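You operate a simulated robot arm through the tools that you are given. There is no shell and no other tool.

The job below is to be done with a simulated robot arm. You get a single attempt, and the scene is never put back.

## Task
Lock the white block away in the kit case.

Only the result counts: the job must be done as asked and must still hold three seconds after the hand-in. Knocking over, shifting, dropping, spilling or breaking anything else fails it.

## Robot
A 6-joint arm with a two-finger parallel gripper, fixed in place. Base frame: the origin is at the foot of the arm, x ahead of it, y to its left, z up; the work surface is at about z = 0.6. Units: m, degrees, N and s.
With the tool pointing down near the work surface it reaches from about 0.12 to 0.6 m from the base axis. Its first joint turns from -66.0 to 66.0 degrees. Payload 2.7 kg.
The TCP is the grasp point between the finger pads, 0.023 m short of the fingertips. In the tool frame z runs along the fingers and y along their closing line. The gripper opens to 0.094 m. The fingers are 0.038 m wide and 0.01 m thick; the gripper's body (0.054 by 0.096 m) begins 0.039 m behind the TCP.
Orientation is that of the tool frame in the base frame, as a unit quaternion [w, x, y, z]. With the fingers straight down and closing along the base's y, the tool's x points along the base's -x, its y along +y and its z along -z.

## Interface
- The arm moves only by the tool jog_arm. Its argument "motion" is a list that holds one entry, the list of rows, each a list of 7 numbers: the shift along the base's x, y, z in units of 500 mm (1.0 is 500 mm), then the turn, a rotation vector about the base's x, y, z in units of 45 degrees (1.0 is 45 degrees), then the opening, from 0 (shut) to 1 (fully open). In form: [[[dx, dy, dz, wx, wy, wz, fingers], ...]]. A call has 1 to 20 rows; each row is the pose to reach, as a shift and turn from the pose commanded when the call began. A call with a number of a shift or a turn outside -1 to 1 is refused whole. Rows are played at 5 a second. More than 0.05 m and 8.6 degrees between two rows, or a gripper value outside its range, and nothing of the call is played. A pose out of reach is approached as far as the arm can. The call stops where the force on the tool passes 90 N (or 10 N more than at its start, if that is more) or the arm is blocked; 0.2 s more then pass. The fingers move at their own pace (about 0.045 m/s each) and stop on an object; they squeeze with about 40 N. The grip force told is the motor's: it shows also when the fingers shut on nothing. Time passes only in rows, and 0.2 s behind the last, so rows that repeat a pose let the fingers close. It gives the time, the measured TCP pose, the force on the tool (base axes), the opening and the grip force at its end, in the units of the frame above (readings bear some noise), with the torque about the TCP (base axes, N m) and any sound that the robot's microphone picked up.
- Cameras (640 x 400 px; columns grow to the right, rows downward): "scene" is fixed at [0.0726, -0.4325, 1.3944]; the picture's right is [0.80, -0.60, 0.00], its down [-0.39, -0.51, -0.76] and it looks along [0.46, 0.61, -0.64] (base axes); focal length 354 px, centre (320, 200). "wrist" rides on the gripper at [0.086, 0.016, -0.075] in the tool frame; the picture's right is [-0.18, 0.98, 0.00], its down [-0.58, -0.11, -0.81] and it looks along [-0.79, -0.15, 0.59] (tool axes); focal length 243 px, centre (320, 200). There is no depth. A picture from a camera that has moved, and an enlarged one, comes with that camera's place and axes in the base frame and with its lens.
- grab_frame(camera): a new picture of that camera. The clock stands still meanwhile.
- close_up(camera, box): a new picture of the part [left, top, right, bottom] of that camera's present view, enlarged. The clock stands still meanwhile.
- job_done(): hands the job in; it is judged then, once.

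Nothing tells you positions but the pictures and the camera data. Unless the task says otherwise, let go and move clear before handing in.

The tools are called by a JSON object that holds its "fn" and its "kwargs". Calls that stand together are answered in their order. jog_arm: Moves the arm, as the interface text tells. Its arguments: {"type":"object","properties":{"motion":{"type":"array","items":{"type":"array","items":{"type":"array","items":{"type":"number"}}}}},"required":["motion"]} The other tools are called the same way: grab_frame (camera) takes a picture; close_up (camera, box) takes an enlarged picture of a part of a camera's view; job_done () hands the job in.

At the start:

```text
t: 0.0
tool_pos: [0.4376, 0.1995, 1.0204]
ee_rot: [0.001, -0.001, 1.0, 0.0]
wrist_force: [-0.1, 0.8, -0.4]
torque: [-0.02, 0.02, 0.03]
gripper_width: 0.094
finger_force: 0.0
```

scene: 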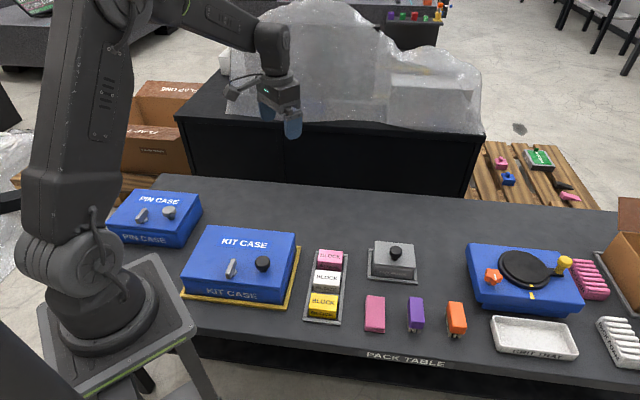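
wrist: 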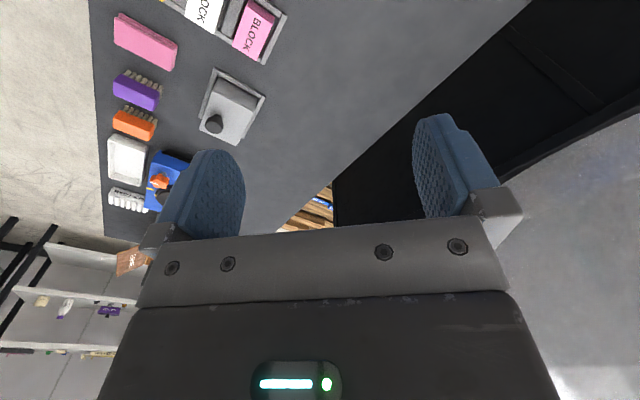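

I see a blue KIT CASE with a latch lever and a dark knob, and a tray of pink, white and yellow blocks just right of it. I'll take enlarged views to measure positions before moving.

{"fn": "close_up", "kwargs": {"camera": "scene", "box": [170, 210, 330, 310]}}

{"fn": "close_up", "kwargs": {"camera": "scene", "box": [290, 230, 450, 330]}}

{"fn": "close_up", "kwargs": {"camera": "scene", "box": [80, 170, 240, 270]}}

{"fn": "close_up", "kwargs": {"camera": "scene", "box": [450, 230, 640, 360]}}

```text
4.00 times, centred on (250, 260) of scene
camera zoom: at [0.0726, -0.4325, 1.3944], right [0.8, -0.6, 0.0], down [-0.39, -0.51, -0.76], along [0.46, 0.61, -0.64], focal length 1414 px, centre (600, -40)
```

zoom: 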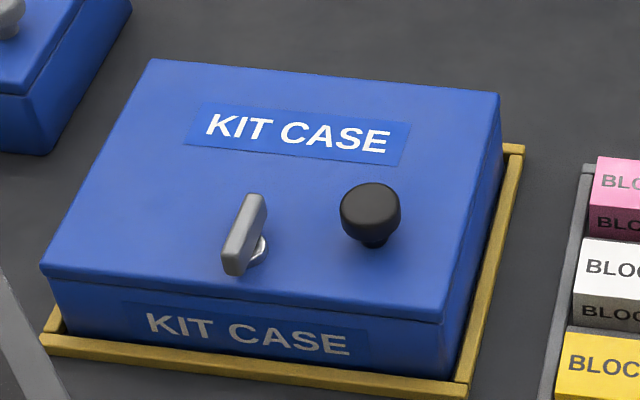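

```text
4.00 times, centred on (370, 280) of scene
camera zoom: at [0.0726, -0.4325, 1.3944], right [0.8, -0.6, 0.0], down [-0.39, -0.51, -0.76], along [0.46, 0.61, -0.64], focal length 1414 px, centre (120, -120)
```

zoom: 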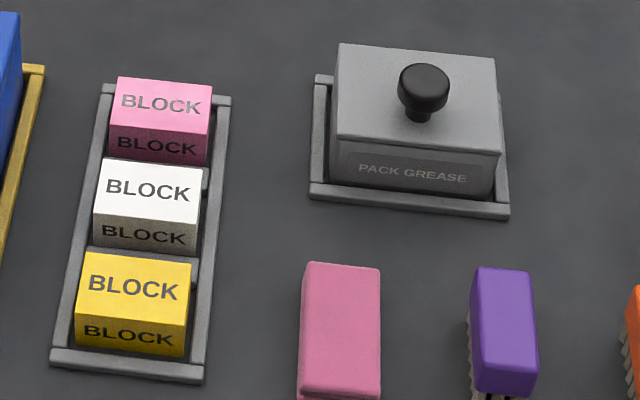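

```text
4.00 times, centred on (160, 220) of scene
camera zoom: at [0.0726, -0.4325, 1.3944], right [0.8, -0.6, 0.0], down [-0.39, -0.51, -0.76], along [0.46, 0.61, -0.64], focal length 1414 px, centre (960, 120)
```

zoom: 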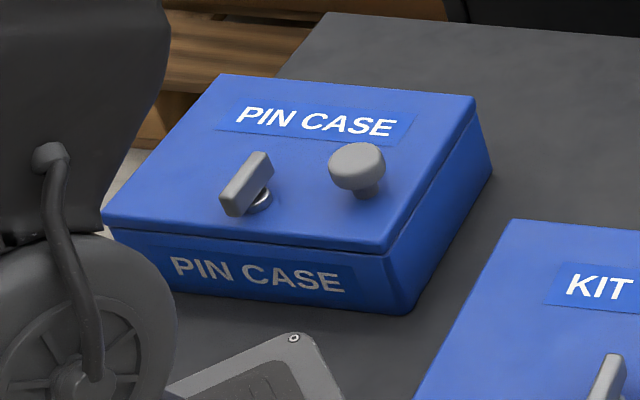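

```text
3.08 times, centred on (545, 295) of scene
camera zoom: at [0.0726, -0.4325, 1.3944], right [0.8, -0.6, 0.0], down [-0.39, -0.51, -0.76], along [0.46, 0.61, -0.64], focal length 1088 px, centre (-372, -92)
```

zoom: 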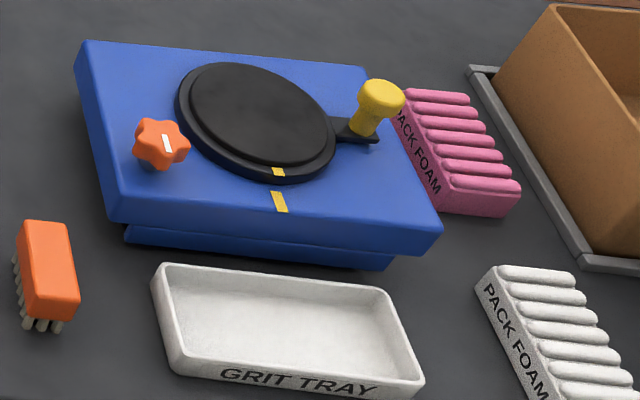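

The case (~0.26 × 0.19 m, lid top about z = 0.68) is turned about 46° in the base frame. Its lever sits near (0.24, 0.15) and its knob near (0.30, 0.11), and the white block is near (0.43, 0.03). I'll turn the gripper to line up with the case and hover above the lever for a closer look.

{"fn": "jog_arm", "kwargs": {"motion": [[[-0.05, -0.012, -0.05, 0, 0, 0.122, 1], [-0.1, -0.024, -0.1, 0, 0, 0.244, 1], [-0.15, -0.036, -0.15, 0, 0, 0.367, 1], [-0.2, -0.048, -0.2, 0, 0, 0.489, 1], [-0.25, -0.06, -0.25, 0, 0, 0.611, 1], [-0.3, -0.072, -0.3, 0, 0, 0.733, 1], [-0.35, -0.084, -0.35, 0, 0, 0.856, 1], [-0.394, -0.096, -0.4, 0, 0, 0.978, 1], [-0.394, -0.096, -0.4, 0, 0, 0.978, 1]]]}}

{"fn": "grab_frame", "kwargs": {"camera": "wrist"}}

{"fn": "grab_frame", "kwargs": {"camera": "scene"}}

```text
t: 2.0
tool_pos: [0.2425, 0.1528, 0.8181]
ee_rot: [0.001, -0.375, 0.927, 0.0]
wrist_force: [0.1, 0.5, -0.3]
torque: [0.02, -0.03, 0.05]
gripper_width: 0.0938
finger_force: 0.0
```

```text
taken
camera wrist: at [0.1672, 0.1039, 0.8936], right [-0.55, 0.83, 0.0], down [0.49, 0.33, 0.81], along [0.67, 0.45, -0.59], focal length 243 px, centre (320, 200)
```

wrist: 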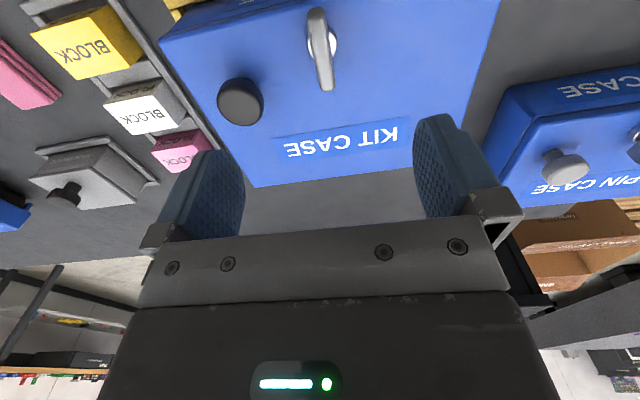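

```text
taken
```

scene: 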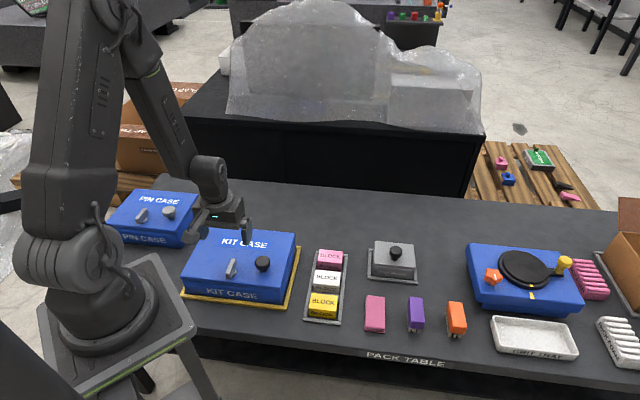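

The lid, its lever and its knob are clear in the upper wrist view. I'll enlarge the lever, knob and seam from both cameras.

{"fn": "close_up", "kwargs": {"camera": "wrist", "box": [200, 0, 400, 125]}}

{"fn": "close_up", "kwargs": {"camera": "scene", "box": [210, 240, 290, 290]}}

{"fn": "close_up", "kwargs": {"camera": "wrist", "box": [0, 0, 240, 150]}}

```text
3.20 times, centred on (300, 62) of wrist
camera zoom: at [0.1672, 0.1039, 0.8936], right [-0.55, 0.83, 0.0], down [0.49, 0.33, 0.81], along [0.67, 0.45, -0.59], focal length 776 px, centre (384, 640)
```

zoom: 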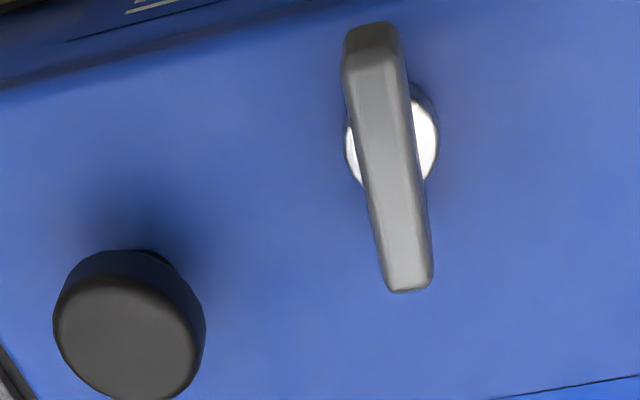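

```text
8.00 times, centred on (250, 265) of scene
camera zoom: at [0.0726, -0.4325, 1.3944], right [0.8, -0.6, 0.0], down [-0.39, -0.51, -0.76], along [0.46, 0.61, -0.64], focal length 2829 px, centre (880, -320)
```

zoom: 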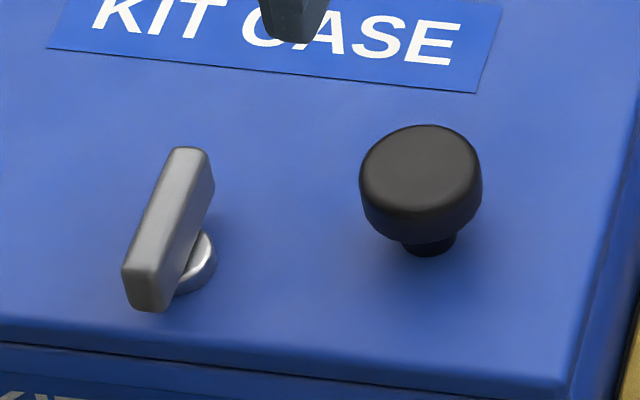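

```text
2.67 times, centred on (120, 75) of wrist
camera zoom: at [0.1672, 0.1039, 0.8936], right [-0.55, 0.83, 0.0], down [0.49, 0.33, 0.81], along [0.67, 0.45, -0.59], focal length 647 px, centre (853, 533)
```

zoom: 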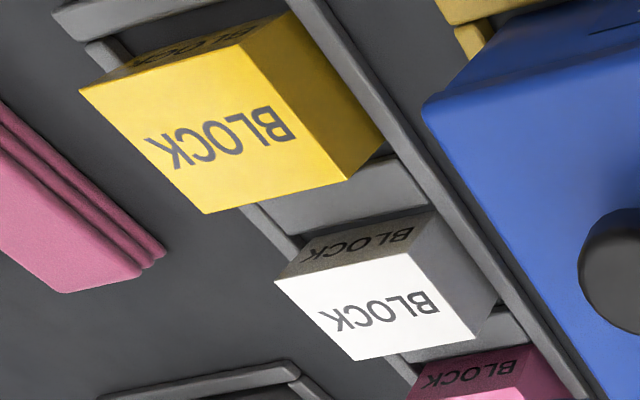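

The lever is a bar about 5 cm long on a pivot near (0.233, 0.149). It lies front to back, and the lid looks hinged at the rear. I'll partly close the fingers so they clear the knob, come down over the lever, and check the alignment.

{"fn": "jog_arm", "kwargs": {"motion": [[[-0.015, -0.006, 0, 0, 0, 0, 0.43], [-0.015, -0.006, -0.05, 0, 0, 0, 0.43], [-0.015, -0.006, -0.1, 0, 0, 0, 0.43], [-0.015, -0.006, -0.15, 0, 0, 0, 0.43], [-0.015, -0.006, -0.15, 0, 0, 0, 0.43], [-0.015, -0.006, -0.15, 0, 0, 0, 0.43]]]}}

{"fn": "grab_frame", "kwargs": {"camera": "wrist"}}

{"fn": "close_up", "kwargs": {"camera": "scene", "box": [180, 200, 308, 280]}}

```text
t: 3.4
tool_pos: [0.2339, 0.1475, 0.7453]
ee_rot: [-0.001, -0.375, 0.927, -0.001]
wrist_force: [-0.7, -0.8, -0.3]
torque: [-0.01, 0.0, 0.0]
gripper_width: 0.0405
finger_force: 0.0
```

```text
taken
camera wrist: at [0.1591, 0.1006, 0.8199], right [-0.55, 0.83, 0.0], down [0.49, 0.33, 0.81], along [0.67, 0.44, -0.59], focal length 243 px, centre (320, 200)
```

wrist: 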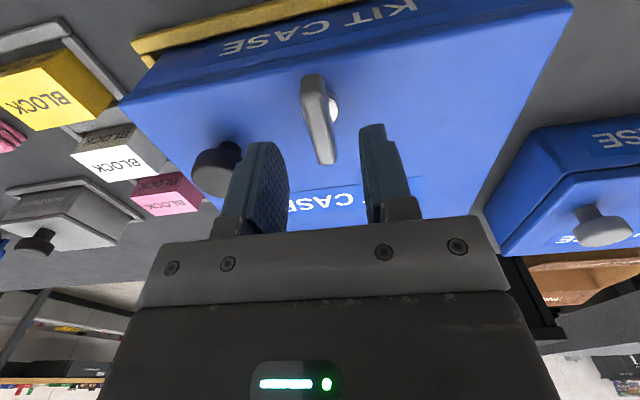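

```text
5.00 times, centred on (244, 240) of scene
camera zoom: at [0.0726, -0.4325, 1.3944], right [0.8, -0.6, 0.0], down [-0.39, -0.51, -0.76], along [0.46, 0.61, -0.64], focal length 1768 px, centre (700, 0)
```

zoom: 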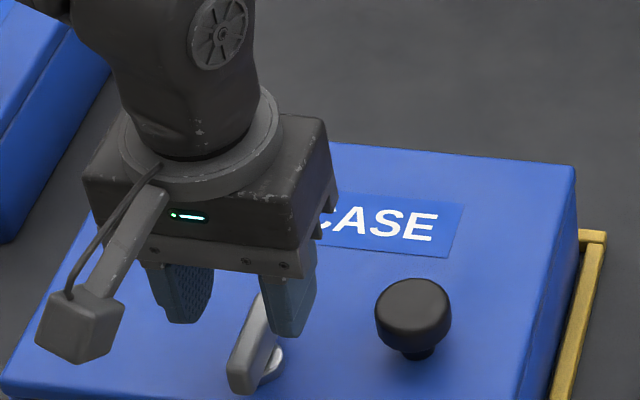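

The fingers straddle the lever well. By triangulation the bar is centred near (0.232, 0.148, 0.698) and the lid top is near 0.678. I'll lower to about TCP z = 0.710 and close gently on the bar.

{"fn": "jog_arm", "kwargs": {"motion": [[[0, -0.001, -0.035, 0, 0, 0, 0.43], [0, -0.001, -0.068, 0, 0, 0, 0.43], [0, -0.001, -0.068, 0, 0, 0, 0.43], [0, -0.001, -0.068, 0, 0, 0, 0.0], [0, -0.001, -0.068, 0, 0, 0, 0.0], [0, -0.001, -0.068, 0, 0, 0, 0.0], [0, -0.001, -0.068, 0, 0, 0, 0.0]]]}}

{"fn": "grab_frame", "kwargs": {"camera": "wrist"}}

{"fn": "close_up", "kwargs": {"camera": "scene", "box": [180, 220, 308, 300]}}

```text
t: 5.0
tool_pos: [0.2339, 0.1472, 0.7121]
ee_rot: [-0.001, -0.375, 0.927, 0.001]
wrist_force: [-2.9, 5.2, 0.5]
torque: [-0.24, 0.2, 0.62]
gripper_width: 0.0131
finger_force: 40.1
```

```text
taken
camera wrist: at [0.1588, 0.0994, 0.7862], right [-0.55, 0.83, 0.0], down [0.49, 0.33, 0.81], along [0.67, 0.45, -0.59], focal length 243 px, centre (320, 200)
```

wrist: 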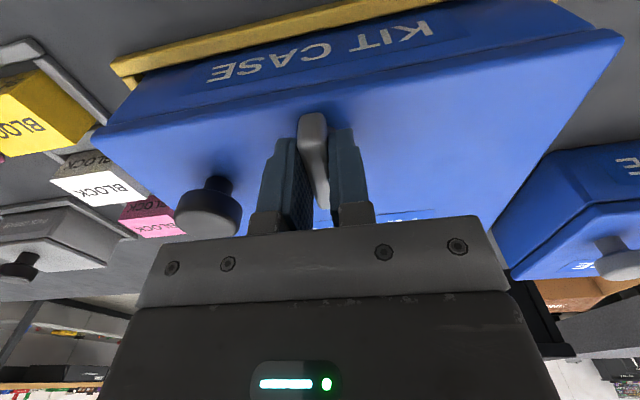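

```text
5.00 times, centred on (244, 260) of scene
camera zoom: at [0.0725, -0.4324, 1.3945], right [0.8, -0.6, 0.0], down [-0.39, -0.51, -0.76], along [0.46, 0.61, -0.64], focal length 1768 px, centre (700, -100)
```

zoom: 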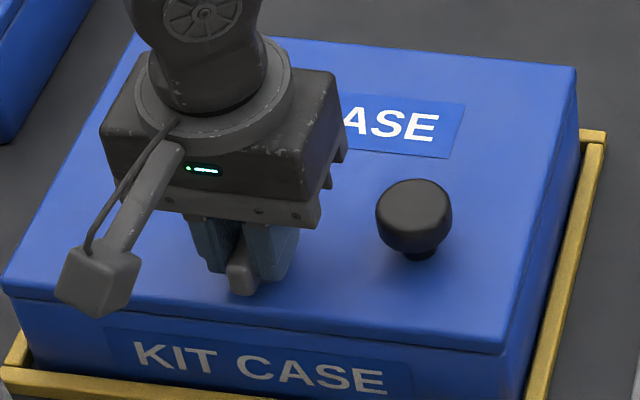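

The bar is gripped (13 mm wide, 40 N). Next I'll turn it a few degrees one way to feel which way it is free.

{"fn": "jog_arm", "kwargs": {"motion": [[[0, 0, 0, 0, 0, 0.06, 0.0], [0, 0, 0, 0, 0, 0.12, 0.0], [0, 0, 0, 0, 0, 0.18, 0.0], [0, 0, 0, 0, 0, 0.18, 0.0]]]}}

{"fn": "grab_frame", "kwargs": {"camera": "wrist"}}

```text
t: 6.0
tool_pos: [0.2335, 0.1472, 0.7112]
ee_rot: [0.0, -0.44, 0.898, 0.001]
wrist_force: [-0.5, -9.3, 5.2]
torque: [0.29, -0.28, -0.04]
gripper_width: 0.0125
finger_force: 39.5
```

```text
taken
camera wrist: at [0.1665, 0.0896, 0.7861], right [-0.66, 0.75, 0.0], down [0.44, 0.39, 0.81], along [0.6, 0.53, -0.59], focal length 243 px, centre (320, 200)
```

wrist: 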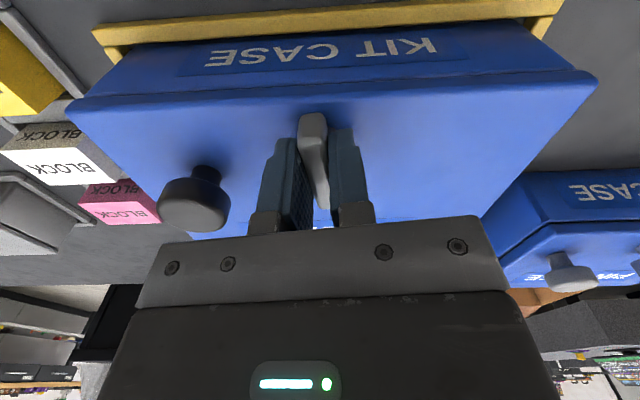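

The lever turns freely counter-clockwise with the gripper. I'll continue in that direction and watch the torque and sounds.

{"fn": "jog_arm", "kwargs": {"motion": [[[0, 0, 0, 0, 0, 0.12, 0.0], [0, 0, 0, 0, 0, 0.24, 0.0], [0, 0, 0, 0, 0, 0.36, 0.0], [0, 0, 0, 0, 0, 0.48, 0.0], [0, 0, 0, 0, 0, 0.6, 0.0], [0, 0, 0, 0, 0, 0.72, 0.0], [0, 0, 0, 0, 0, 0.84, 0.0], [0, 0, 0, 0, 0, 0.84, 0.0]]]}}

{"fn": "grab_frame", "kwargs": {"camera": "wrist"}}

{"fn": "close_up", "kwargs": {"camera": "scene", "box": [180, 220, 308, 300]}}

```text
t: 7.8
tool_pos: [0.2334, 0.1494, 0.7119]
ee_rot: [0.001, -0.706, 0.708, 0.0]
wrist_force: [8.4, -3.9, 6.7]
torque: [0.1, -0.08, 0.02]
gripper_width: 0.0125
finger_force: 39.5
```

```text
taken
camera wrist: at [0.2163, 0.0631, 0.7858], right [-0.98, 0.18, 0.0], down [0.11, 0.58, 0.81], along [0.15, 0.79, -0.59], focal length 243 px, centre (320, 200)
```

wrist: 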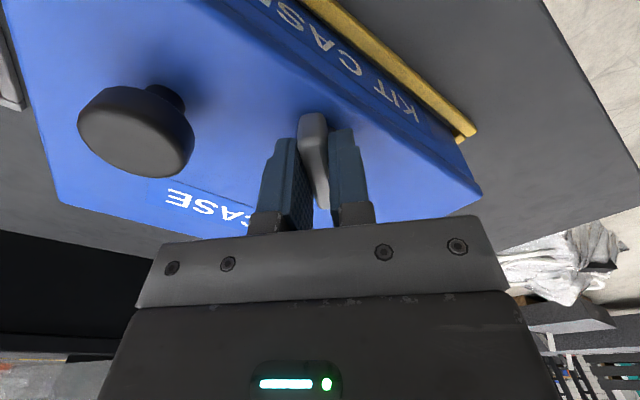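

```text
5.00 times, centred on (244, 260) of scene
camera zoom: at [0.0727, -0.4326, 1.3944], right [0.8, -0.6, 0.0], down [-0.39, -0.51, -0.76], along [0.46, 0.61, -0.64], focal length 1768 px, centre (700, -100)
```

zoom: 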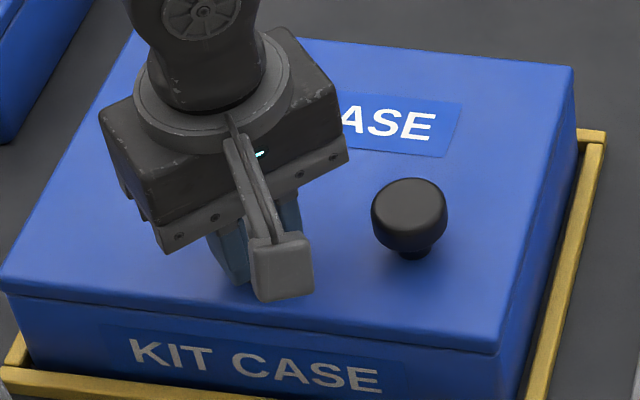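

It still turns freely, now about 46° from the start. I'll continue toward 90° of turn and stop if resistance builds.

{"fn": "jog_arm", "kwargs": {"motion": [[[0, 0, 0, 0, 0, 0.12, 0.0], [0, 0, 0, 0, 0, 0.24, 0.0], [0, 0, 0, 0, 0, 0.36, 0.0], [0, 0, 0, 0, 0, 0.48, 0.0], [0, 0, 0, 0, 0, 0.6, 0.0], [0, 0, 0, 0, 0, 0.72, 0.0], [0, 0, 0, 0, 0, 0.84, 0.0], [0, 0, 0, 0, 0, 0.84, 0.0]]]}}

{"fn": "grab_frame", "kwargs": {"camera": "wrist"}}

{"fn": "close_up", "kwargs": {"camera": "scene", "box": [180, 220, 308, 300]}}

```text
t: 9.6
tool_pos: [0.2343, 0.1492, 0.7106]
ee_rot: [-0.001, 0.898, -0.44, 0.0]
wrist_force: [5.4, 13.6, 14.6]
torque: [0.59, 0.22, -0.03]
gripper_width: 0.0128
finger_force: 40.1
```

```text
taken
camera wrist: at [0.2729, 0.071, 0.7857], right [-0.89, -0.46, 0.0], down [-0.27, 0.52, 0.81], along [-0.37, 0.72, -0.59], focal length 243 px, centre (320, 200)
```

wrist: 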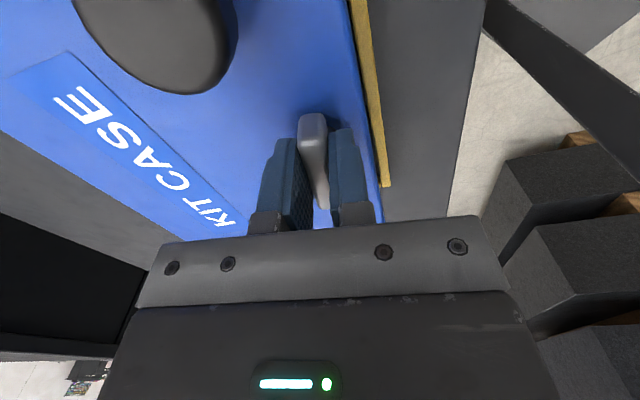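

```text
5.00 times, centred on (244, 260) of scene
camera zoom: at [0.0726, -0.4323, 1.3945], right [0.8, -0.6, 0.0], down [-0.39, -0.51, -0.76], along [0.46, 0.61, -0.64], focal length 1768 px, centre (700, -100)
```

zoom: 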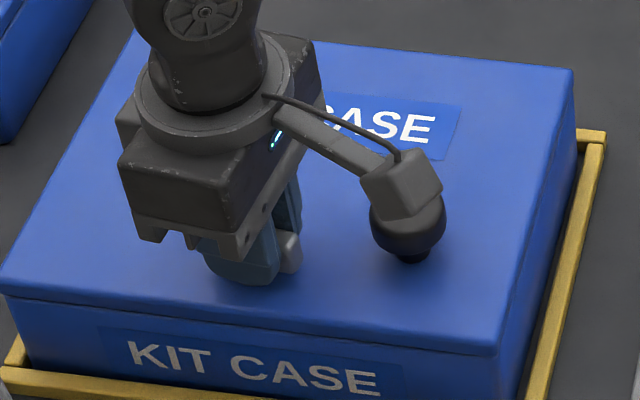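

About 84° is turned with no torque resistance. I'll add the last few degrees and watch for a stop.

{"fn": "jog_arm", "kwargs": {"motion": [[[0, 0, 0, 0, 0, 0.06, 0.0], [0, 0, 0, 0, 0, 0.12, 0.0], [0, 0, 0, 0, 0, 0.16, 0.0], [0, 0, 0, 0, 0, 0.16, 0.0]]]}}

{"fn": "grab_frame", "kwargs": {"camera": "wrist"}}

```text
t: 10.6
tool_pos: [0.234, 0.1495, 0.7116]
ee_rot: [-0.001, 0.924, -0.383, 0.0]
wrist_force: [10.3, 9.6, 14.8]
torque: [0.5, 0.18, -0.53]
gripper_width: 0.0126
finger_force: 40.1
```

```text
taken
camera wrist: at [0.2824, 0.0768, 0.7858], right [-0.83, -0.56, 0.0], down [-0.33, 0.49, 0.81], along [-0.45, 0.67, -0.59], focal length 243 px, centre (320, 200)
```

wrist: 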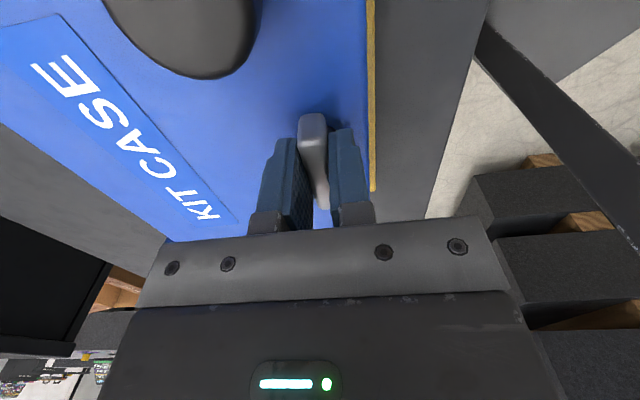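

The lever has reached its other end, about 91° turned, with a slight stop torque. I'll release it, lift clear and turn the gripper back toward the case-aligned yaw.

{"fn": "jog_arm", "kwargs": {"motion": [[[0, 0, 0, 0, 0, 0, 0.43], [0, 0, 0, 0, 0, 0, 0.43], [0, 0, 0, 0, 0, 0, 0.43], [0, 0, 0.06, 0, 0, 0, 0.43], [0, 0, 0.14, 0, 0, 0, 0.43], [0, 0, 0.2, 0, 0, -0.14, 0.43], [0, 0, 0.2, 0, 0, -0.3, 0.43], [0, 0, 0.2, 0, 0, -0.46, 0.43], [0, 0, 0.2, 0, 0, -0.62, 0.43], [0, 0, 0.2, 0, 0, -0.78, 0.43], [0, 0, 0.2, 0, 0, -0.94, 0.43], [0, 0, 0.2, 0, 0, -1.0, 0.43]]]}}

{"fn": "jog_arm", "kwargs": {"motion": [[[0, 0, 0, 0, 0, -0.16, 0.6], [0.01, -0.005, 0, 0, 0, -0.32, 0.6], [0.03, -0.015, 0, 0, 0, -0.48, 0.6], [0.06, -0.03, 0, 0, 0, -0.64, 0.7], [0.09, -0.045, 0, 0, 0, -0.8, 0.7], [0.12, -0.065, 0, 0, 0, -0.96, 0.7], [0.13, -0.074, 0, 0, 0, -1.0, 0.7], [0.13, -0.074, 0, 0, 0, -1.0, 0.7]]]}}

{"fn": "grab_frame", "kwargs": {"camera": "wrist"}}

{"fn": "close_up", "kwargs": {"camera": "scene", "box": [180, 220, 308, 300]}}

```text
t: 13.2
tool_pos: [0.2326, 0.1485, 0.8121]
ee_rot: [0.0, -0.706, 0.708, 0.002]
wrist_force: [-0.4, -0.4, -0.2]
torque: [0.01, 0.01, -0.02]
gripper_width: 0.0403
finger_force: 0.1
```

```text
t: 15.0
tool_pos: [0.2979, 0.1126, 0.813]
ee_rot: [0.0, -0.381, 0.925, 0.0]
wrist_force: [0.1, -0.1, -1.0]
torque: [-0.01, -0.01, -0.01]
gripper_width: 0.0656
finger_force: 0.1
```

```text
taken
camera wrist: at [0.2245, 0.0624, 0.8868], right [-0.56, 0.83, 0.0], down [0.49, 0.33, 0.81], along [0.67, 0.45, -0.59], focal length 243 px, centre (320, 200)
```

wrist: 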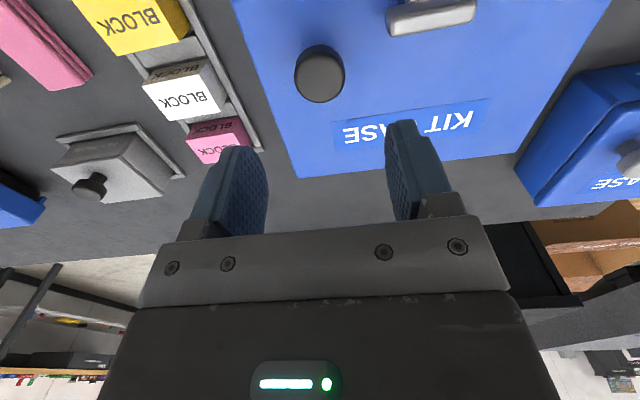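

```text
5.00 times, centred on (244, 260) of scene
camera zoom: at [0.0726, -0.4325, 1.3944], right [0.8, -0.6, 0.0], down [-0.39, -0.51, -0.76], along [0.46, 0.61, -0.64], focal length 1768 px, centre (700, -100)
```

zoom: 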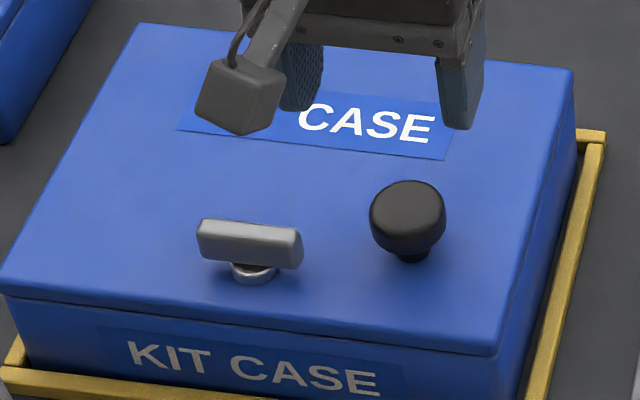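

The lever now lies crosswise. The knob cap is centred near (0.297, 0.111) with its top at about z = 0.717, directly under the gripper. I'll descend and grip it.

{"fn": "jog_arm", "kwargs": {"motion": [[[0, -0.001, -0.05, 0, 0, 0, 0.56], [0, -0.001, -0.11, 0, 0, 0, 0.56], [0, -0.001, -0.17, 0, 0, 0, 0.56], [0, -0.001, -0.206, 0, 0, 0, 0.56], [0, -0.001, -0.206, 0, 0, 0, 0.56]]]}}

{"fn": "grab_frame", "kwargs": {"camera": "wrist"}}

{"fn": "close_up", "kwargs": {"camera": "scene", "box": [180, 220, 308, 300]}}

```text
t: 16.2
tool_pos: [0.2974, 0.1114, 0.7086]
ee_rot: [0.0, -0.382, 0.924, 0.001]
wrist_force: [0.1, 0.6, -0.2]
torque: [0.02, -0.03, 0.04]
gripper_width: 0.0527
finger_force: 0.0
```

```text
taken
camera wrist: at [0.2242, 0.0613, 0.7821], right [-0.56, 0.83, 0.0], down [0.49, 0.33, 0.81], along [0.67, 0.46, -0.59], focal length 243 px, centre (320, 200)
```

wrist: 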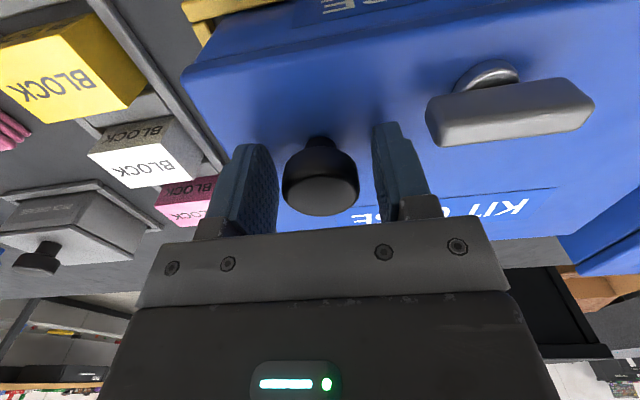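

```text
5.00 times, centred on (244, 260) of scene
camera zoom: at [0.0726, -0.4325, 1.3944], right [0.8, -0.6, 0.0], down [-0.39, -0.51, -0.76], along [0.46, 0.61, -0.64], focal length 1768 px, centre (700, -100)
```

zoom: 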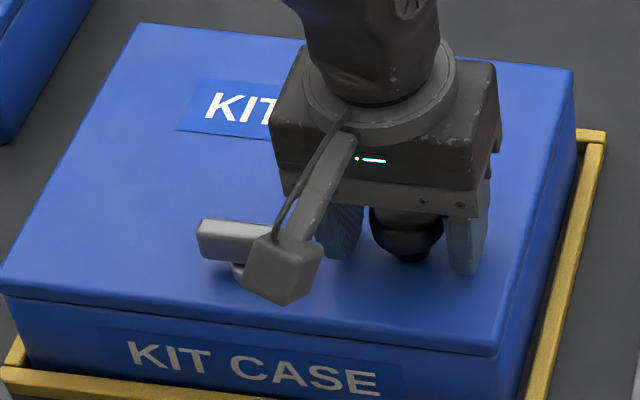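

The knob sits centred between the pads. I'll close on it and lift a few millimetres to check whether the lid is free.

{"fn": "jog_arm", "kwargs": {"motion": [[[0, 0, 0, 0, 0, 0, 0.0], [0, 0, 0, 0, 0, 0, 0.0], [0, 0, 0, 0, 0, 0, 0.0], [0, 0, 0.004, 0, 0, 0, 0.0], [0, 0, 0.008, 0, 0, 0, 0.0], [0, 0, 0.012, 0, 0, 0, 0.0], [0, 0, 0.012, 0, 0, 0, 0.0]]]}}

{"fn": "close_up", "kwargs": {"camera": "scene", "box": [180, 220, 308, 300]}}

```text
t: 17.8
tool_pos: [0.2982, 0.1102, 0.7138]
ee_rot: [0.001, -0.382, 0.924, 0.001]
wrist_force: [1.8, -3.4, -8.8]
torque: [-0.89, 0.6, 0.3]
gripper_width: 0.0378
finger_force: 39.9
```

```text
5.00 times, centred on (244, 260) of scene
camera zoom: at [0.0727, -0.4325, 1.3944], right [0.8, -0.6, 0.0], down [-0.39, -0.51, -0.76], along [0.46, 0.61, -0.64], focal length 1768 px, centre (700, -100)
```

zoom: 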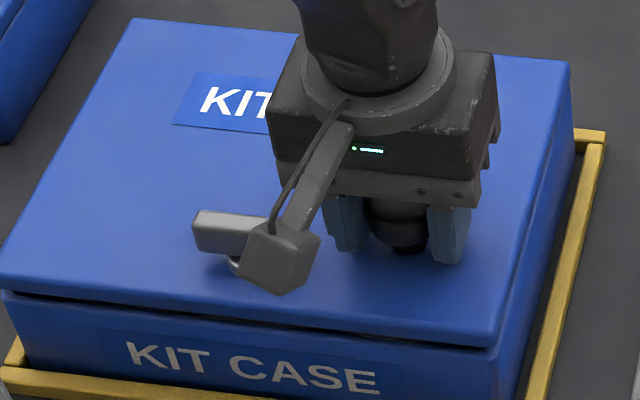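

The lid lifts at the front with only about 9 N, so it is unlocked and hinged at the rear. I'll carry the knob along its hinge arc to roughly 38°, tilting the gripper partly with it.

{"fn": "jog_arm", "kwargs": {"motion": [[[0.0099, 0.0099, 0.0268, -0.0346, 0.0346, 0, 0], [0.0197, 0.0197, 0.0546, -0.0723, 0.0723, 0, 0], [0.0315, 0.0315, 0.0808, -0.11, 0.11, 0, 0], [0.0451, 0.0451, 0.105, -0.1477, 0.1477, 0, 0], [0.0605, 0.0605, 0.127, -0.1854, 0.1854, 0, 0], [0.0775, 0.0775, 0.1466, -0.2231, 0.2231, 0, 0], [0.0775, 0.0775, 0.1466, -0.2231, 0.2231, 0, 0]]]}}

{"fn": "grab_frame", "kwargs": {"camera": "wrist"}}

{"fn": "close_up", "kwargs": {"camera": "scene", "box": [160, 180, 320, 280]}}

```text
t: 19.4
tool_pos: [0.3372, 0.1495, 0.7897]
ee_rot: [-0.114, -0.38, 0.917, -0.047]
wrist_force: [-2.2, -2.0, -7.2]
torque: [-0.81, 0.74, 0.21]
gripper_width: 0.0376
finger_force: 39.9
```

```text
taken
camera wrist: at [0.2783, 0.1157, 0.8826], right [-0.57, 0.82, -0.04], down [0.62, 0.46, 0.64], along [0.55, 0.34, -0.77], focal length 243 px, centre (320, 200)
```

wrist: 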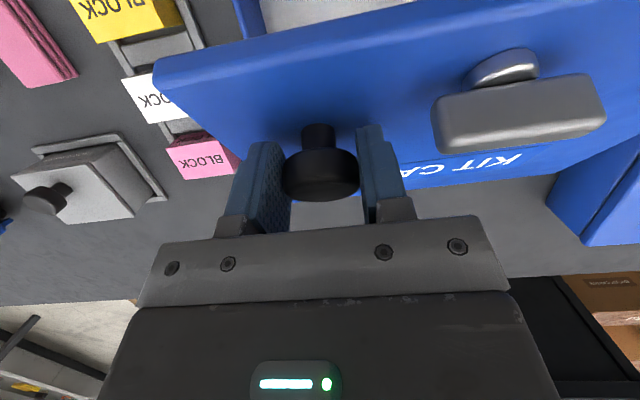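

```text
4.00 times, centred on (240, 230) of scene
camera zoom: at [0.0726, -0.4325, 1.3944], right [0.8, -0.6, 0.0], down [-0.39, -0.51, -0.76], along [0.46, 0.61, -0.64], focal length 1414 px, centre (640, 80)
```

zoom: 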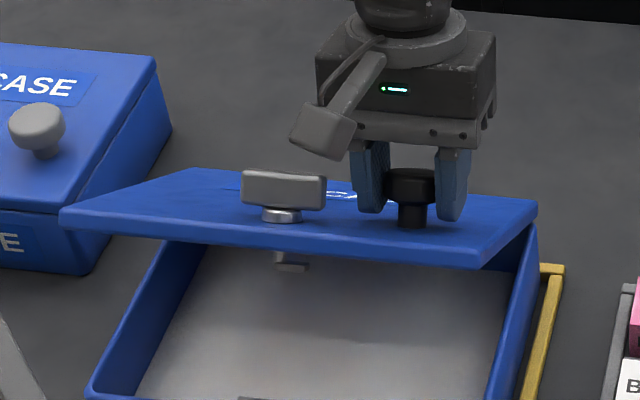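

The lid follows the arc well (about 38° open, around 8 N), and the case looks empty with a flat floor. I'll continue the arc to about 74°.

{"fn": "jog_arm", "kwargs": {"motion": [[[0.0182, 0.0182, 0.0172, -0.0424, 0.0424, 0, 0], [0.0378, 0.0378, 0.0314, -0.0848, 0.0848, 0, 0], [0.0581, 0.0581, 0.0426, -0.1272, 0.1272, 0, 0], [0.0792, 0.0792, 0.051, -0.1697, 0.1697, 0, 0], [0.1008, 0.1008, 0.056, -0.2121, 0.2121, 0, 0], [0.1227, 0.1227, 0.0578, -0.2545, 0.2545, 0, 0], [0.1227, 0.1227, 0.0578, -0.2545, 0.2545, 0, 0]]]}}

{"fn": "grab_frame", "kwargs": {"camera": "wrist"}}

{"fn": "close_up", "kwargs": {"camera": "scene", "box": [160, 180, 320, 280]}}

```text
t: 21.0
tool_pos: [0.3971, 0.2115, 0.8173]
ee_rot: [-0.241, -0.368, 0.892, -0.1]
wrist_force: [-1.3, -9.6, 18.0]
torque: [-0.78, 0.57, 0.15]
gripper_width: 0.0375
finger_force: 39.8
```

```text
taken
camera wrist: at [0.3592, 0.1966, 0.9259], right [-0.58, 0.81, -0.09], down [0.72, 0.57, 0.4], along [0.38, 0.17, -0.91], focal length 243 px, centre (320, 200)
```

wrist: 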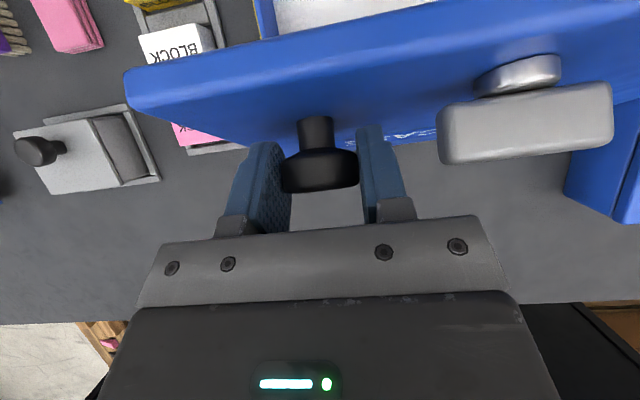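

```text
4.00 times, centred on (240, 230) of scene
camera zoom: at [0.0723, -0.4328, 1.3943], right [0.8, -0.6, 0.0], down [-0.39, -0.51, -0.76], along [0.46, 0.61, -0.64], focal length 1414 px, centre (640, 80)
```

zoom: 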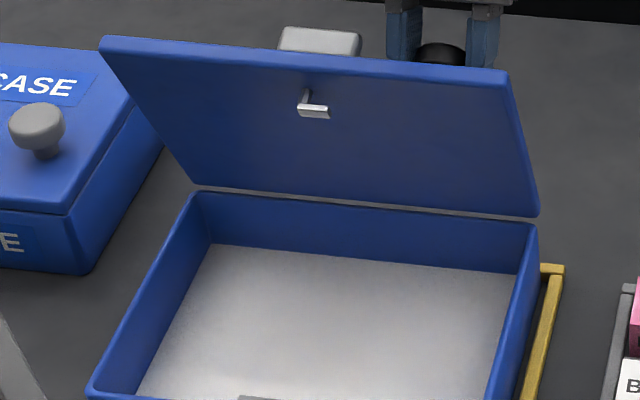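

The lid is nearly upright. The tool is pressing down about 18 N, so the real radius is a touch larger than I modelled. I'll add a little height and go just past vertical.

{"fn": "jog_arm", "kwargs": {"motion": [[[0, 0, 0.006, 0, 0, 0, 0], [0.0218, 0.0218, 0.0066, -0.0424, 0.0424, 0, 0], [0.0436, 0.0436, 0.003, -0.0848, 0.0848, 0, 0], [0.0648, 0.0648, -0.0038, -0.1272, 0.1272, 0, 0], [0.0648, 0.0648, -0.0038, -0.1272, 0.1272, 0, 0]]]}}

{"fn": "grab_frame", "kwargs": {"camera": "wrist"}}

{"fn": "grab_frame", "kwargs": {"camera": "scene"}}

{"fn": "close_up", "kwargs": {"camera": "scene", "box": [160, 180, 320, 280]}}

```text
t: 22.2
tool_pos: [0.4305, 0.2435, 0.8147]
ee_rot: [-0.306, -0.36, 0.872, -0.127]
wrist_force: [-2.5, -11.2, -6.8]
torque: [-0.95, 0.81, 0.24]
gripper_width: 0.0378
finger_force: 40.5
```

```text
taken
camera wrist: at [0.4017, 0.2394, 0.9268], right [-0.59, 0.8, -0.11], down [0.76, 0.6, 0.27], along [0.28, 0.07, -0.96], focal length 243 px, centre (320, 200)
```

wrist: 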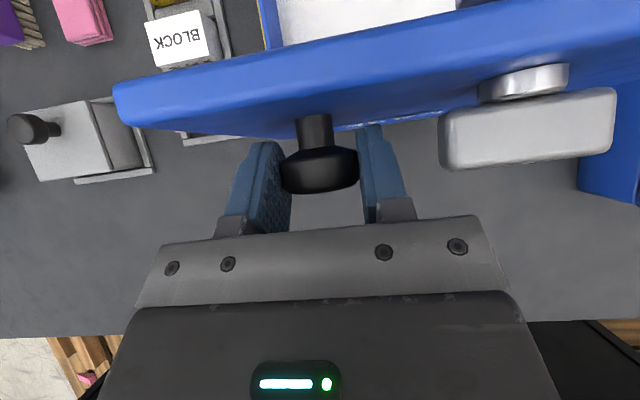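

```text
taken
```

scene: 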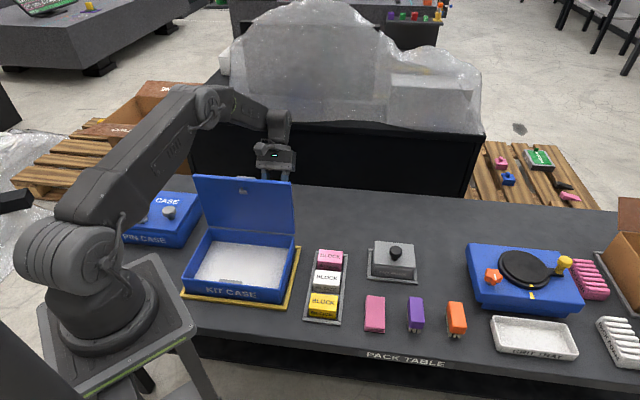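

```text
4.00 times, centred on (240, 230) of scene
camera zoom: at [0.0726, -0.4326, 1.3944], right [0.8, -0.6, 0.0], down [-0.39, -0.51, -0.76], along [0.46, 0.61, -0.64], focal length 1414 px, centre (640, 80)
```

zoom: 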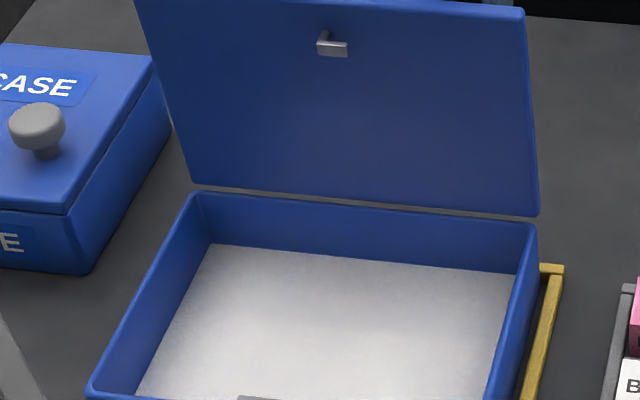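

The lid stands about vertical. I'll take it a further 12° or so, watching for a stop, so that it rests open by itself.

{"fn": "jog_arm", "kwargs": {"motion": [[[0.0102, 0.0102, -0.005, -0.0212, 0.0212, 0, 0], [0.0204, 0.0204, -0.011, -0.0424, 0.0424, 0, 0], [0.0302, 0.0302, -0.0175, -0.0636, 0.0636, 0, 0], [0.04, 0.04, -0.0248, -0.0848, 0.0848, 0, 0], [0.04, 0.04, -0.0248, -0.0848, 0.0848, 0, 0]]]}}

{"fn": "close_up", "kwargs": {"camera": "scene", "box": [160, 140, 320, 240]}}

{"fn": "grab_frame", "kwargs": {"camera": "wrist"}}

```text
t: 23.4
tool_pos: [0.4447, 0.2595, 0.8079]
ee_rot: [-0.334, -0.356, 0.861, -0.139]
wrist_force: [5.0, -5.8, 12.9]
torque: [-0.77, 0.66, 0.23]
gripper_width: 0.0374
finger_force: 39.8
out of reach, approached as far as the arm can: row 4, 5
```

```text
4.00 times, centred on (240, 190) of scene
camera zoom: at [0.0725, -0.4327, 1.3943], right [0.8, -0.6, 0.0], down [-0.39, -0.51, -0.76], along [0.46, 0.61, -0.64], focal length 1414 px, centre (640, 240)
```

zoom: 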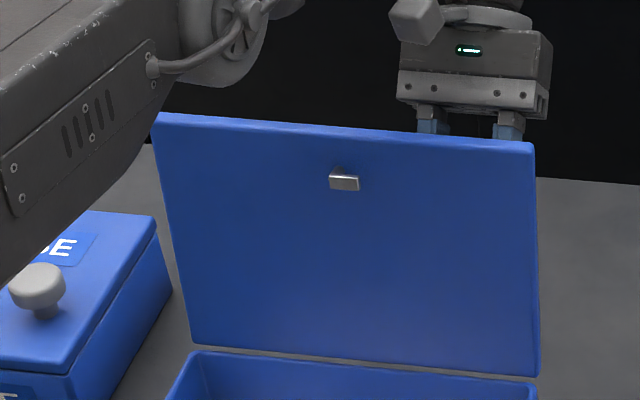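

```text
taken
camera wrist: at [0.4234, 0.2613, 0.9205], right [-0.6, 0.79, -0.13], down [0.77, 0.61, 0.2], along [0.24, 0.03, -0.97], focal length 243 px, centre (320, 200)
```

wrist: 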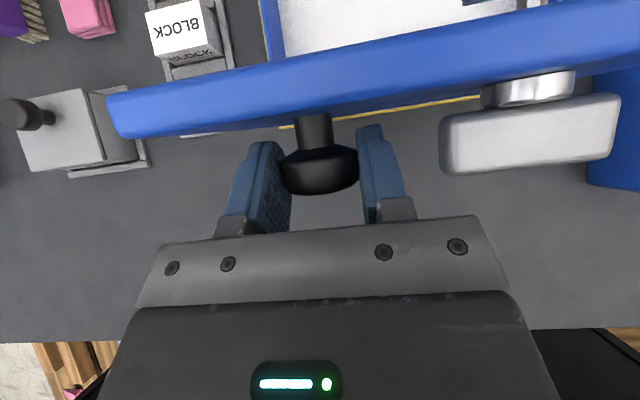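

The lid is about 98° open, past vertical, and the arm is near its reach limit at this tilt. I'll reduce the tilt a little and push gently backward to find out whether there is a hinge stop before releasing.

{"fn": "jog_arm", "kwargs": {"motion": [[[0, 0, 0, 0.06, -0.06, 0, 0], [0, 0, 0, 0.12, -0.12, 0, 0], [0.008, 0.008, -0.006, 0.16, -0.16, 0, 0], [0.016, 0.016, -0.012, 0.18, -0.18, 0, 0], [0.016, 0.016, -0.012, 0.18, -0.18, 0, 0]]]}}

{"fn": "close_up", "kwargs": {"camera": "scene", "box": [160, 140, 320, 240]}}

{"fn": "grab_frame", "kwargs": {"camera": "wrist"}}

```text
t: 24.6
tool_pos: [0.454, 0.2666, 0.8001]
ee_rot: [-0.258, -0.367, 0.887, -0.107]
wrist_force: [1.7, -9.1, 5.5]
torque: [-0.91, 0.89, 0.22]
gripper_width: 0.0375
finger_force: 39.3
```

```text
4.00 times, centred on (240, 190) of scene
camera zoom: at [0.0725, -0.4327, 1.3943], right [0.8, -0.6, 0.0], down [-0.39, -0.51, -0.76], along [0.46, 0.61, -0.64], focal length 1414 px, centre (640, 240)
```

zoom: 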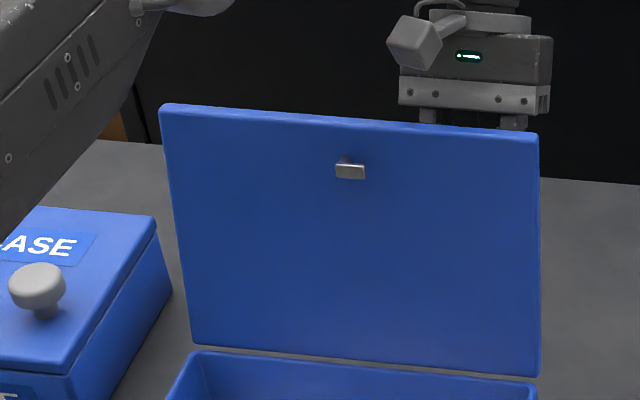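

```text
taken
camera wrist: at [0.4176, 0.2552, 0.9094], right [-0.58, 0.81, -0.1], down [0.73, 0.57, 0.37], along [0.35, 0.14, -0.92], focal length 243 px, centre (320, 200)
```

wrist: 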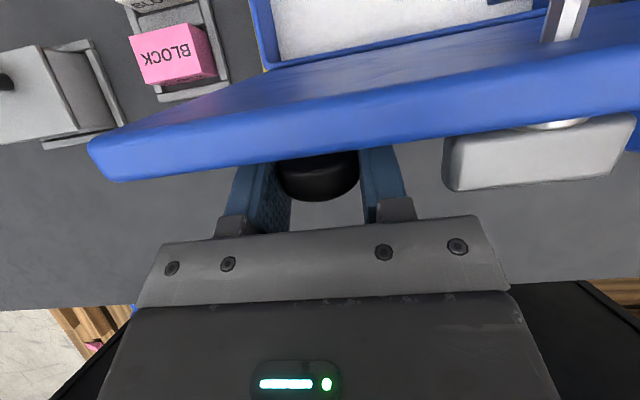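

The lid is at about 102° with still no firm stop. I'll nudge it once more along the arc.

{"fn": "jog_arm", "kwargs": {"motion": [[[0.008, 0.008, -0.007, 0.0, 0.0, 0, 0], [0.016, 0.016, -0.0145, 0.0, 0.0, 0, 0], [0.016, 0.016, -0.0145, 0, 0, 0, 0]]]}}

{"fn": "close_up", "kwargs": {"camera": "scene", "box": [160, 140, 320, 240]}}

```text
t: 25.4
tool_pos: [0.4619, 0.2753, 0.794]
ee_rot: [-0.256, -0.366, 0.888, -0.107]
wrist_force: [5.9, -8.3, 9.1]
torque: [-0.71, 0.48, -0.02]
gripper_width: 0.0377
finger_force: 39.3
```

```text
4.00 times, centred on (240, 190) of scene
camera zoom: at [0.0726, -0.4327, 1.3943], right [0.8, -0.6, 0.0], down [-0.39, -0.51, -0.76], along [0.46, 0.61, -0.64], focal length 1414 px, centre (640, 240)
```

zoom: 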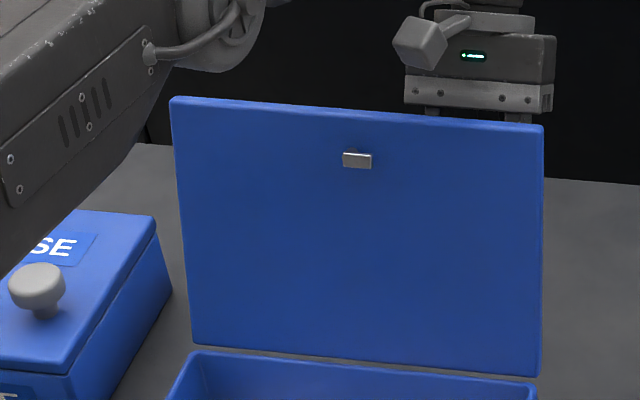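

The lid is about 107° open. With the gripper body just behind it as a catch, I'll open the fingers slightly and see whether it stays put.

{"fn": "jog_arm", "kwargs": {"motion": [[[0, 0, 0, 0, 0, 0, 0.46], [0, 0, 0, 0, 0, 0, 0.5], [0, 0, 0, 0, 0, 0, 0.5], [0, 0, 0, 0, 0, 0, 0.5], [0, 0, 0, 0, 0, 0, 0.5]]]}}

{"fn": "close_up", "kwargs": {"camera": "scene", "box": [160, 140, 320, 240]}}

{"fn": "grab_frame", "kwargs": {"camera": "wrist"}}

```text
t: 26.6
tool_pos: [0.4615, 0.2751, 0.7921]
ee_rot: [-0.259, -0.367, 0.887, -0.107]
wrist_force: [-0.5, -0.2, 0.7]
torque: [-0.03, -0.01, -0.01]
gripper_width: 0.047
finger_force: 0.0
```

```text
4.00 times, centred on (240, 190) of scene
camera zoom: at [0.0726, -0.4325, 1.3944], right [0.8, -0.6, 0.0], down [-0.39, -0.51, -0.76], along [0.46, 0.61, -0.64], focal length 1414 px, centre (640, 240)
```

zoom: 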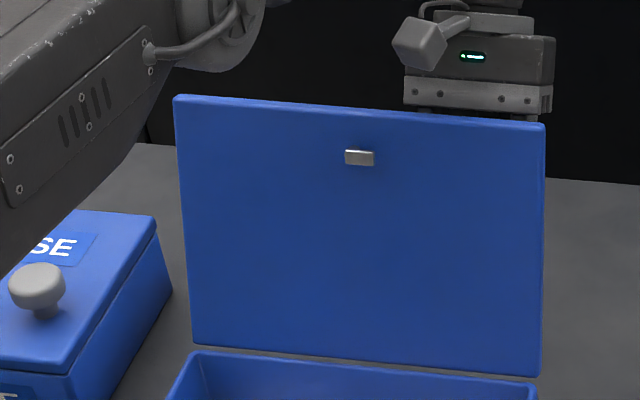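

```text
taken
camera wrist: at [0.4252, 0.2637, 0.9016], right [-0.58, 0.81, -0.1], down [0.73, 0.57, 0.37], along [0.35, 0.14, -0.92], focal length 243 px, centre (320, 200)
```

wrist: 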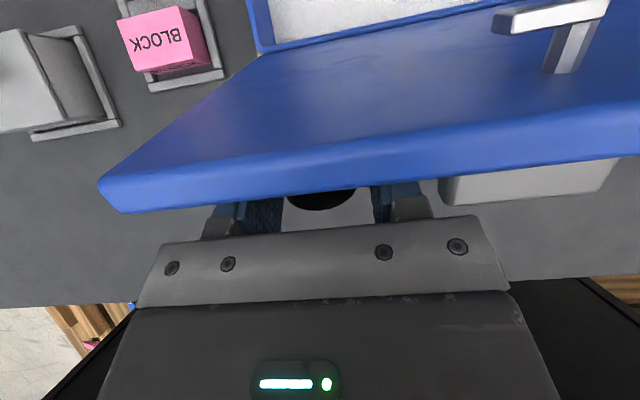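

The lid stays put at about 108° with zero contact force, so it is resting on its stop. Next I'll back the fingers off the knob, away from the lid and with less tilt, and then rise.

{"fn": "jog_arm", "kwargs": {"motion": [[[0.007, 0.007, 0.003, 0.03, -0.03, 0, 0.5], [0.0141, 0.0141, 0.006, 0.063, -0.063, 0, 0.5], [0.021, 0.021, 0.009, 0.094, -0.094, 0, 0.5], [0.0283, 0.0283, 0.012, 0.126, -0.126, 0, 0.5], [0.0355, 0.0355, 0.015, 0.157, -0.157, 0, 0.5], [0.0425, 0.0425, 0.018, 0.19, -0.19, 0, 0.5], [0.0425, 0.0425, 0.018, 0.19, -0.19, 0, 0.5]]]}}

{"fn": "close_up", "kwargs": {"camera": "scene", "box": [160, 140, 320, 240]}}

{"fn": "grab_frame", "kwargs": {"camera": "wrist"}}

```text
t: 28.2
tool_pos: [0.4827, 0.2974, 0.8027]
ee_rot: [-0.163, -0.376, 0.91, -0.067]
wrist_force: [-0.8, -0.5, 0.1]
torque: [0.0, 0.04, 0.0]
gripper_width: 0.0471
finger_force: 0.1
```

```text
4.00 times, centred on (240, 190) of scene
camera zoom: at [0.0726, -0.4325, 1.3944], right [0.8, -0.6, 0.0], down [-0.39, -0.51, -0.76], along [0.46, 0.61, -0.64], focal length 1414 px, centre (640, 240)
```

zoom: 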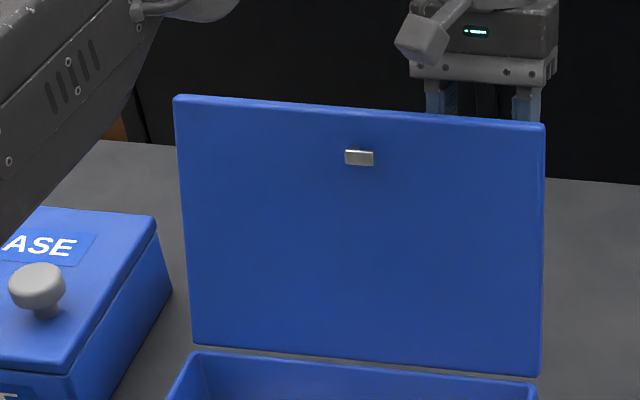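

```text
taken
camera wrist: at [0.4311, 0.2697, 0.9018], right [-0.57, 0.82, -0.06], down [0.66, 0.51, 0.56], along [0.49, 0.28, -0.83], focal length 243 px, centre (320, 200)
```

wrist: 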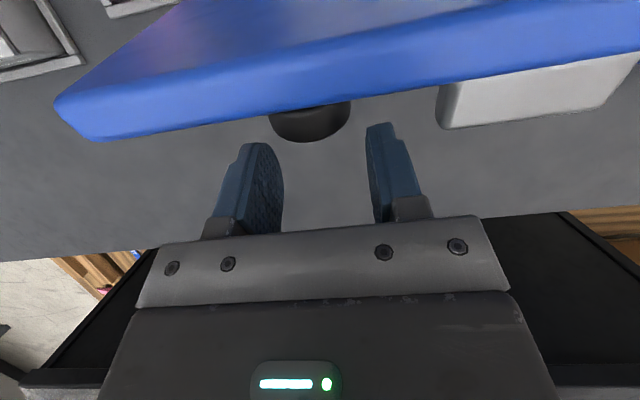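

The lid hasn't moved and the fingers are clear of the knob. I'll rise above the lid and straighten the tool.

{"fn": "jog_arm", "kwargs": {"motion": [[[0.004, 0.004, 0.05, 0.03, -0.03, 0, 0.5], [0.006, 0.006, 0.1, 0.06, -0.06, 0, 0.5], [0.008, 0.008, 0.15, 0.1, -0.1, 0, 0.5], [0.008, 0.008, 0.21, 0.16, -0.16, 0, 0.7], [0.0, 0.0, 0.28, 0.22, -0.22, 0, 0.9], [-0.02, -0.02, 0.34, 0.28, -0.28, 0, 0.9], [-0.03, -0.03, 0.38, 0.325, -0.325, 0, 0.9], [-0.03, -0.03, 0.38, 0.325, -0.325, 0, 0.9]]]}}

{"fn": "grab_frame", "kwargs": {"camera": "scene"}}

{"fn": "grab_frame", "kwargs": {"camera": "wrist"}}

```text
t: 30.0
tool_pos: [0.4659, 0.2803, 0.9932]
ee_rot: [0.004, -0.382, 0.924, 0.001]
wrist_force: [1.1, 0.8, -0.3]
torque: [-0.01, -0.04, -0.01]
gripper_width: 0.0846
finger_force: 0.1
```

```text
taken
```

scene: 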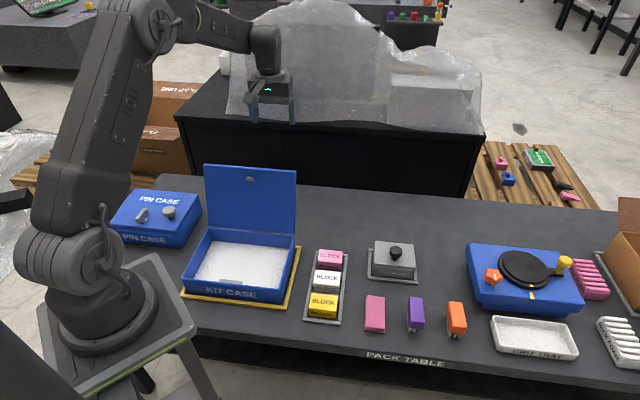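

```text
taken
camera wrist: at [0.3926, 0.2308, 1.0675], right [-0.56, 0.83, 0.0], down [0.48, 0.33, 0.81], along [0.67, 0.46, -0.59], focal length 243 px, centre (320, 200)
```

wrist: 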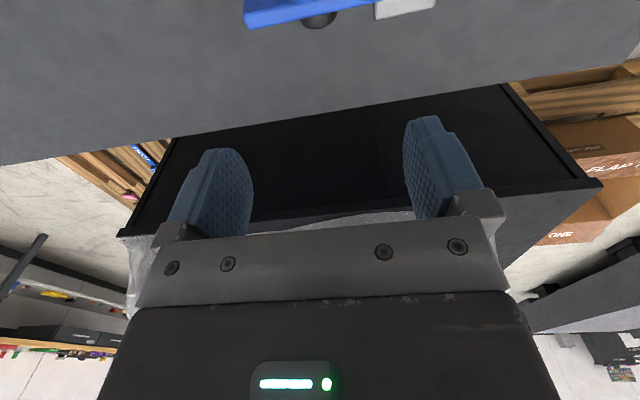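

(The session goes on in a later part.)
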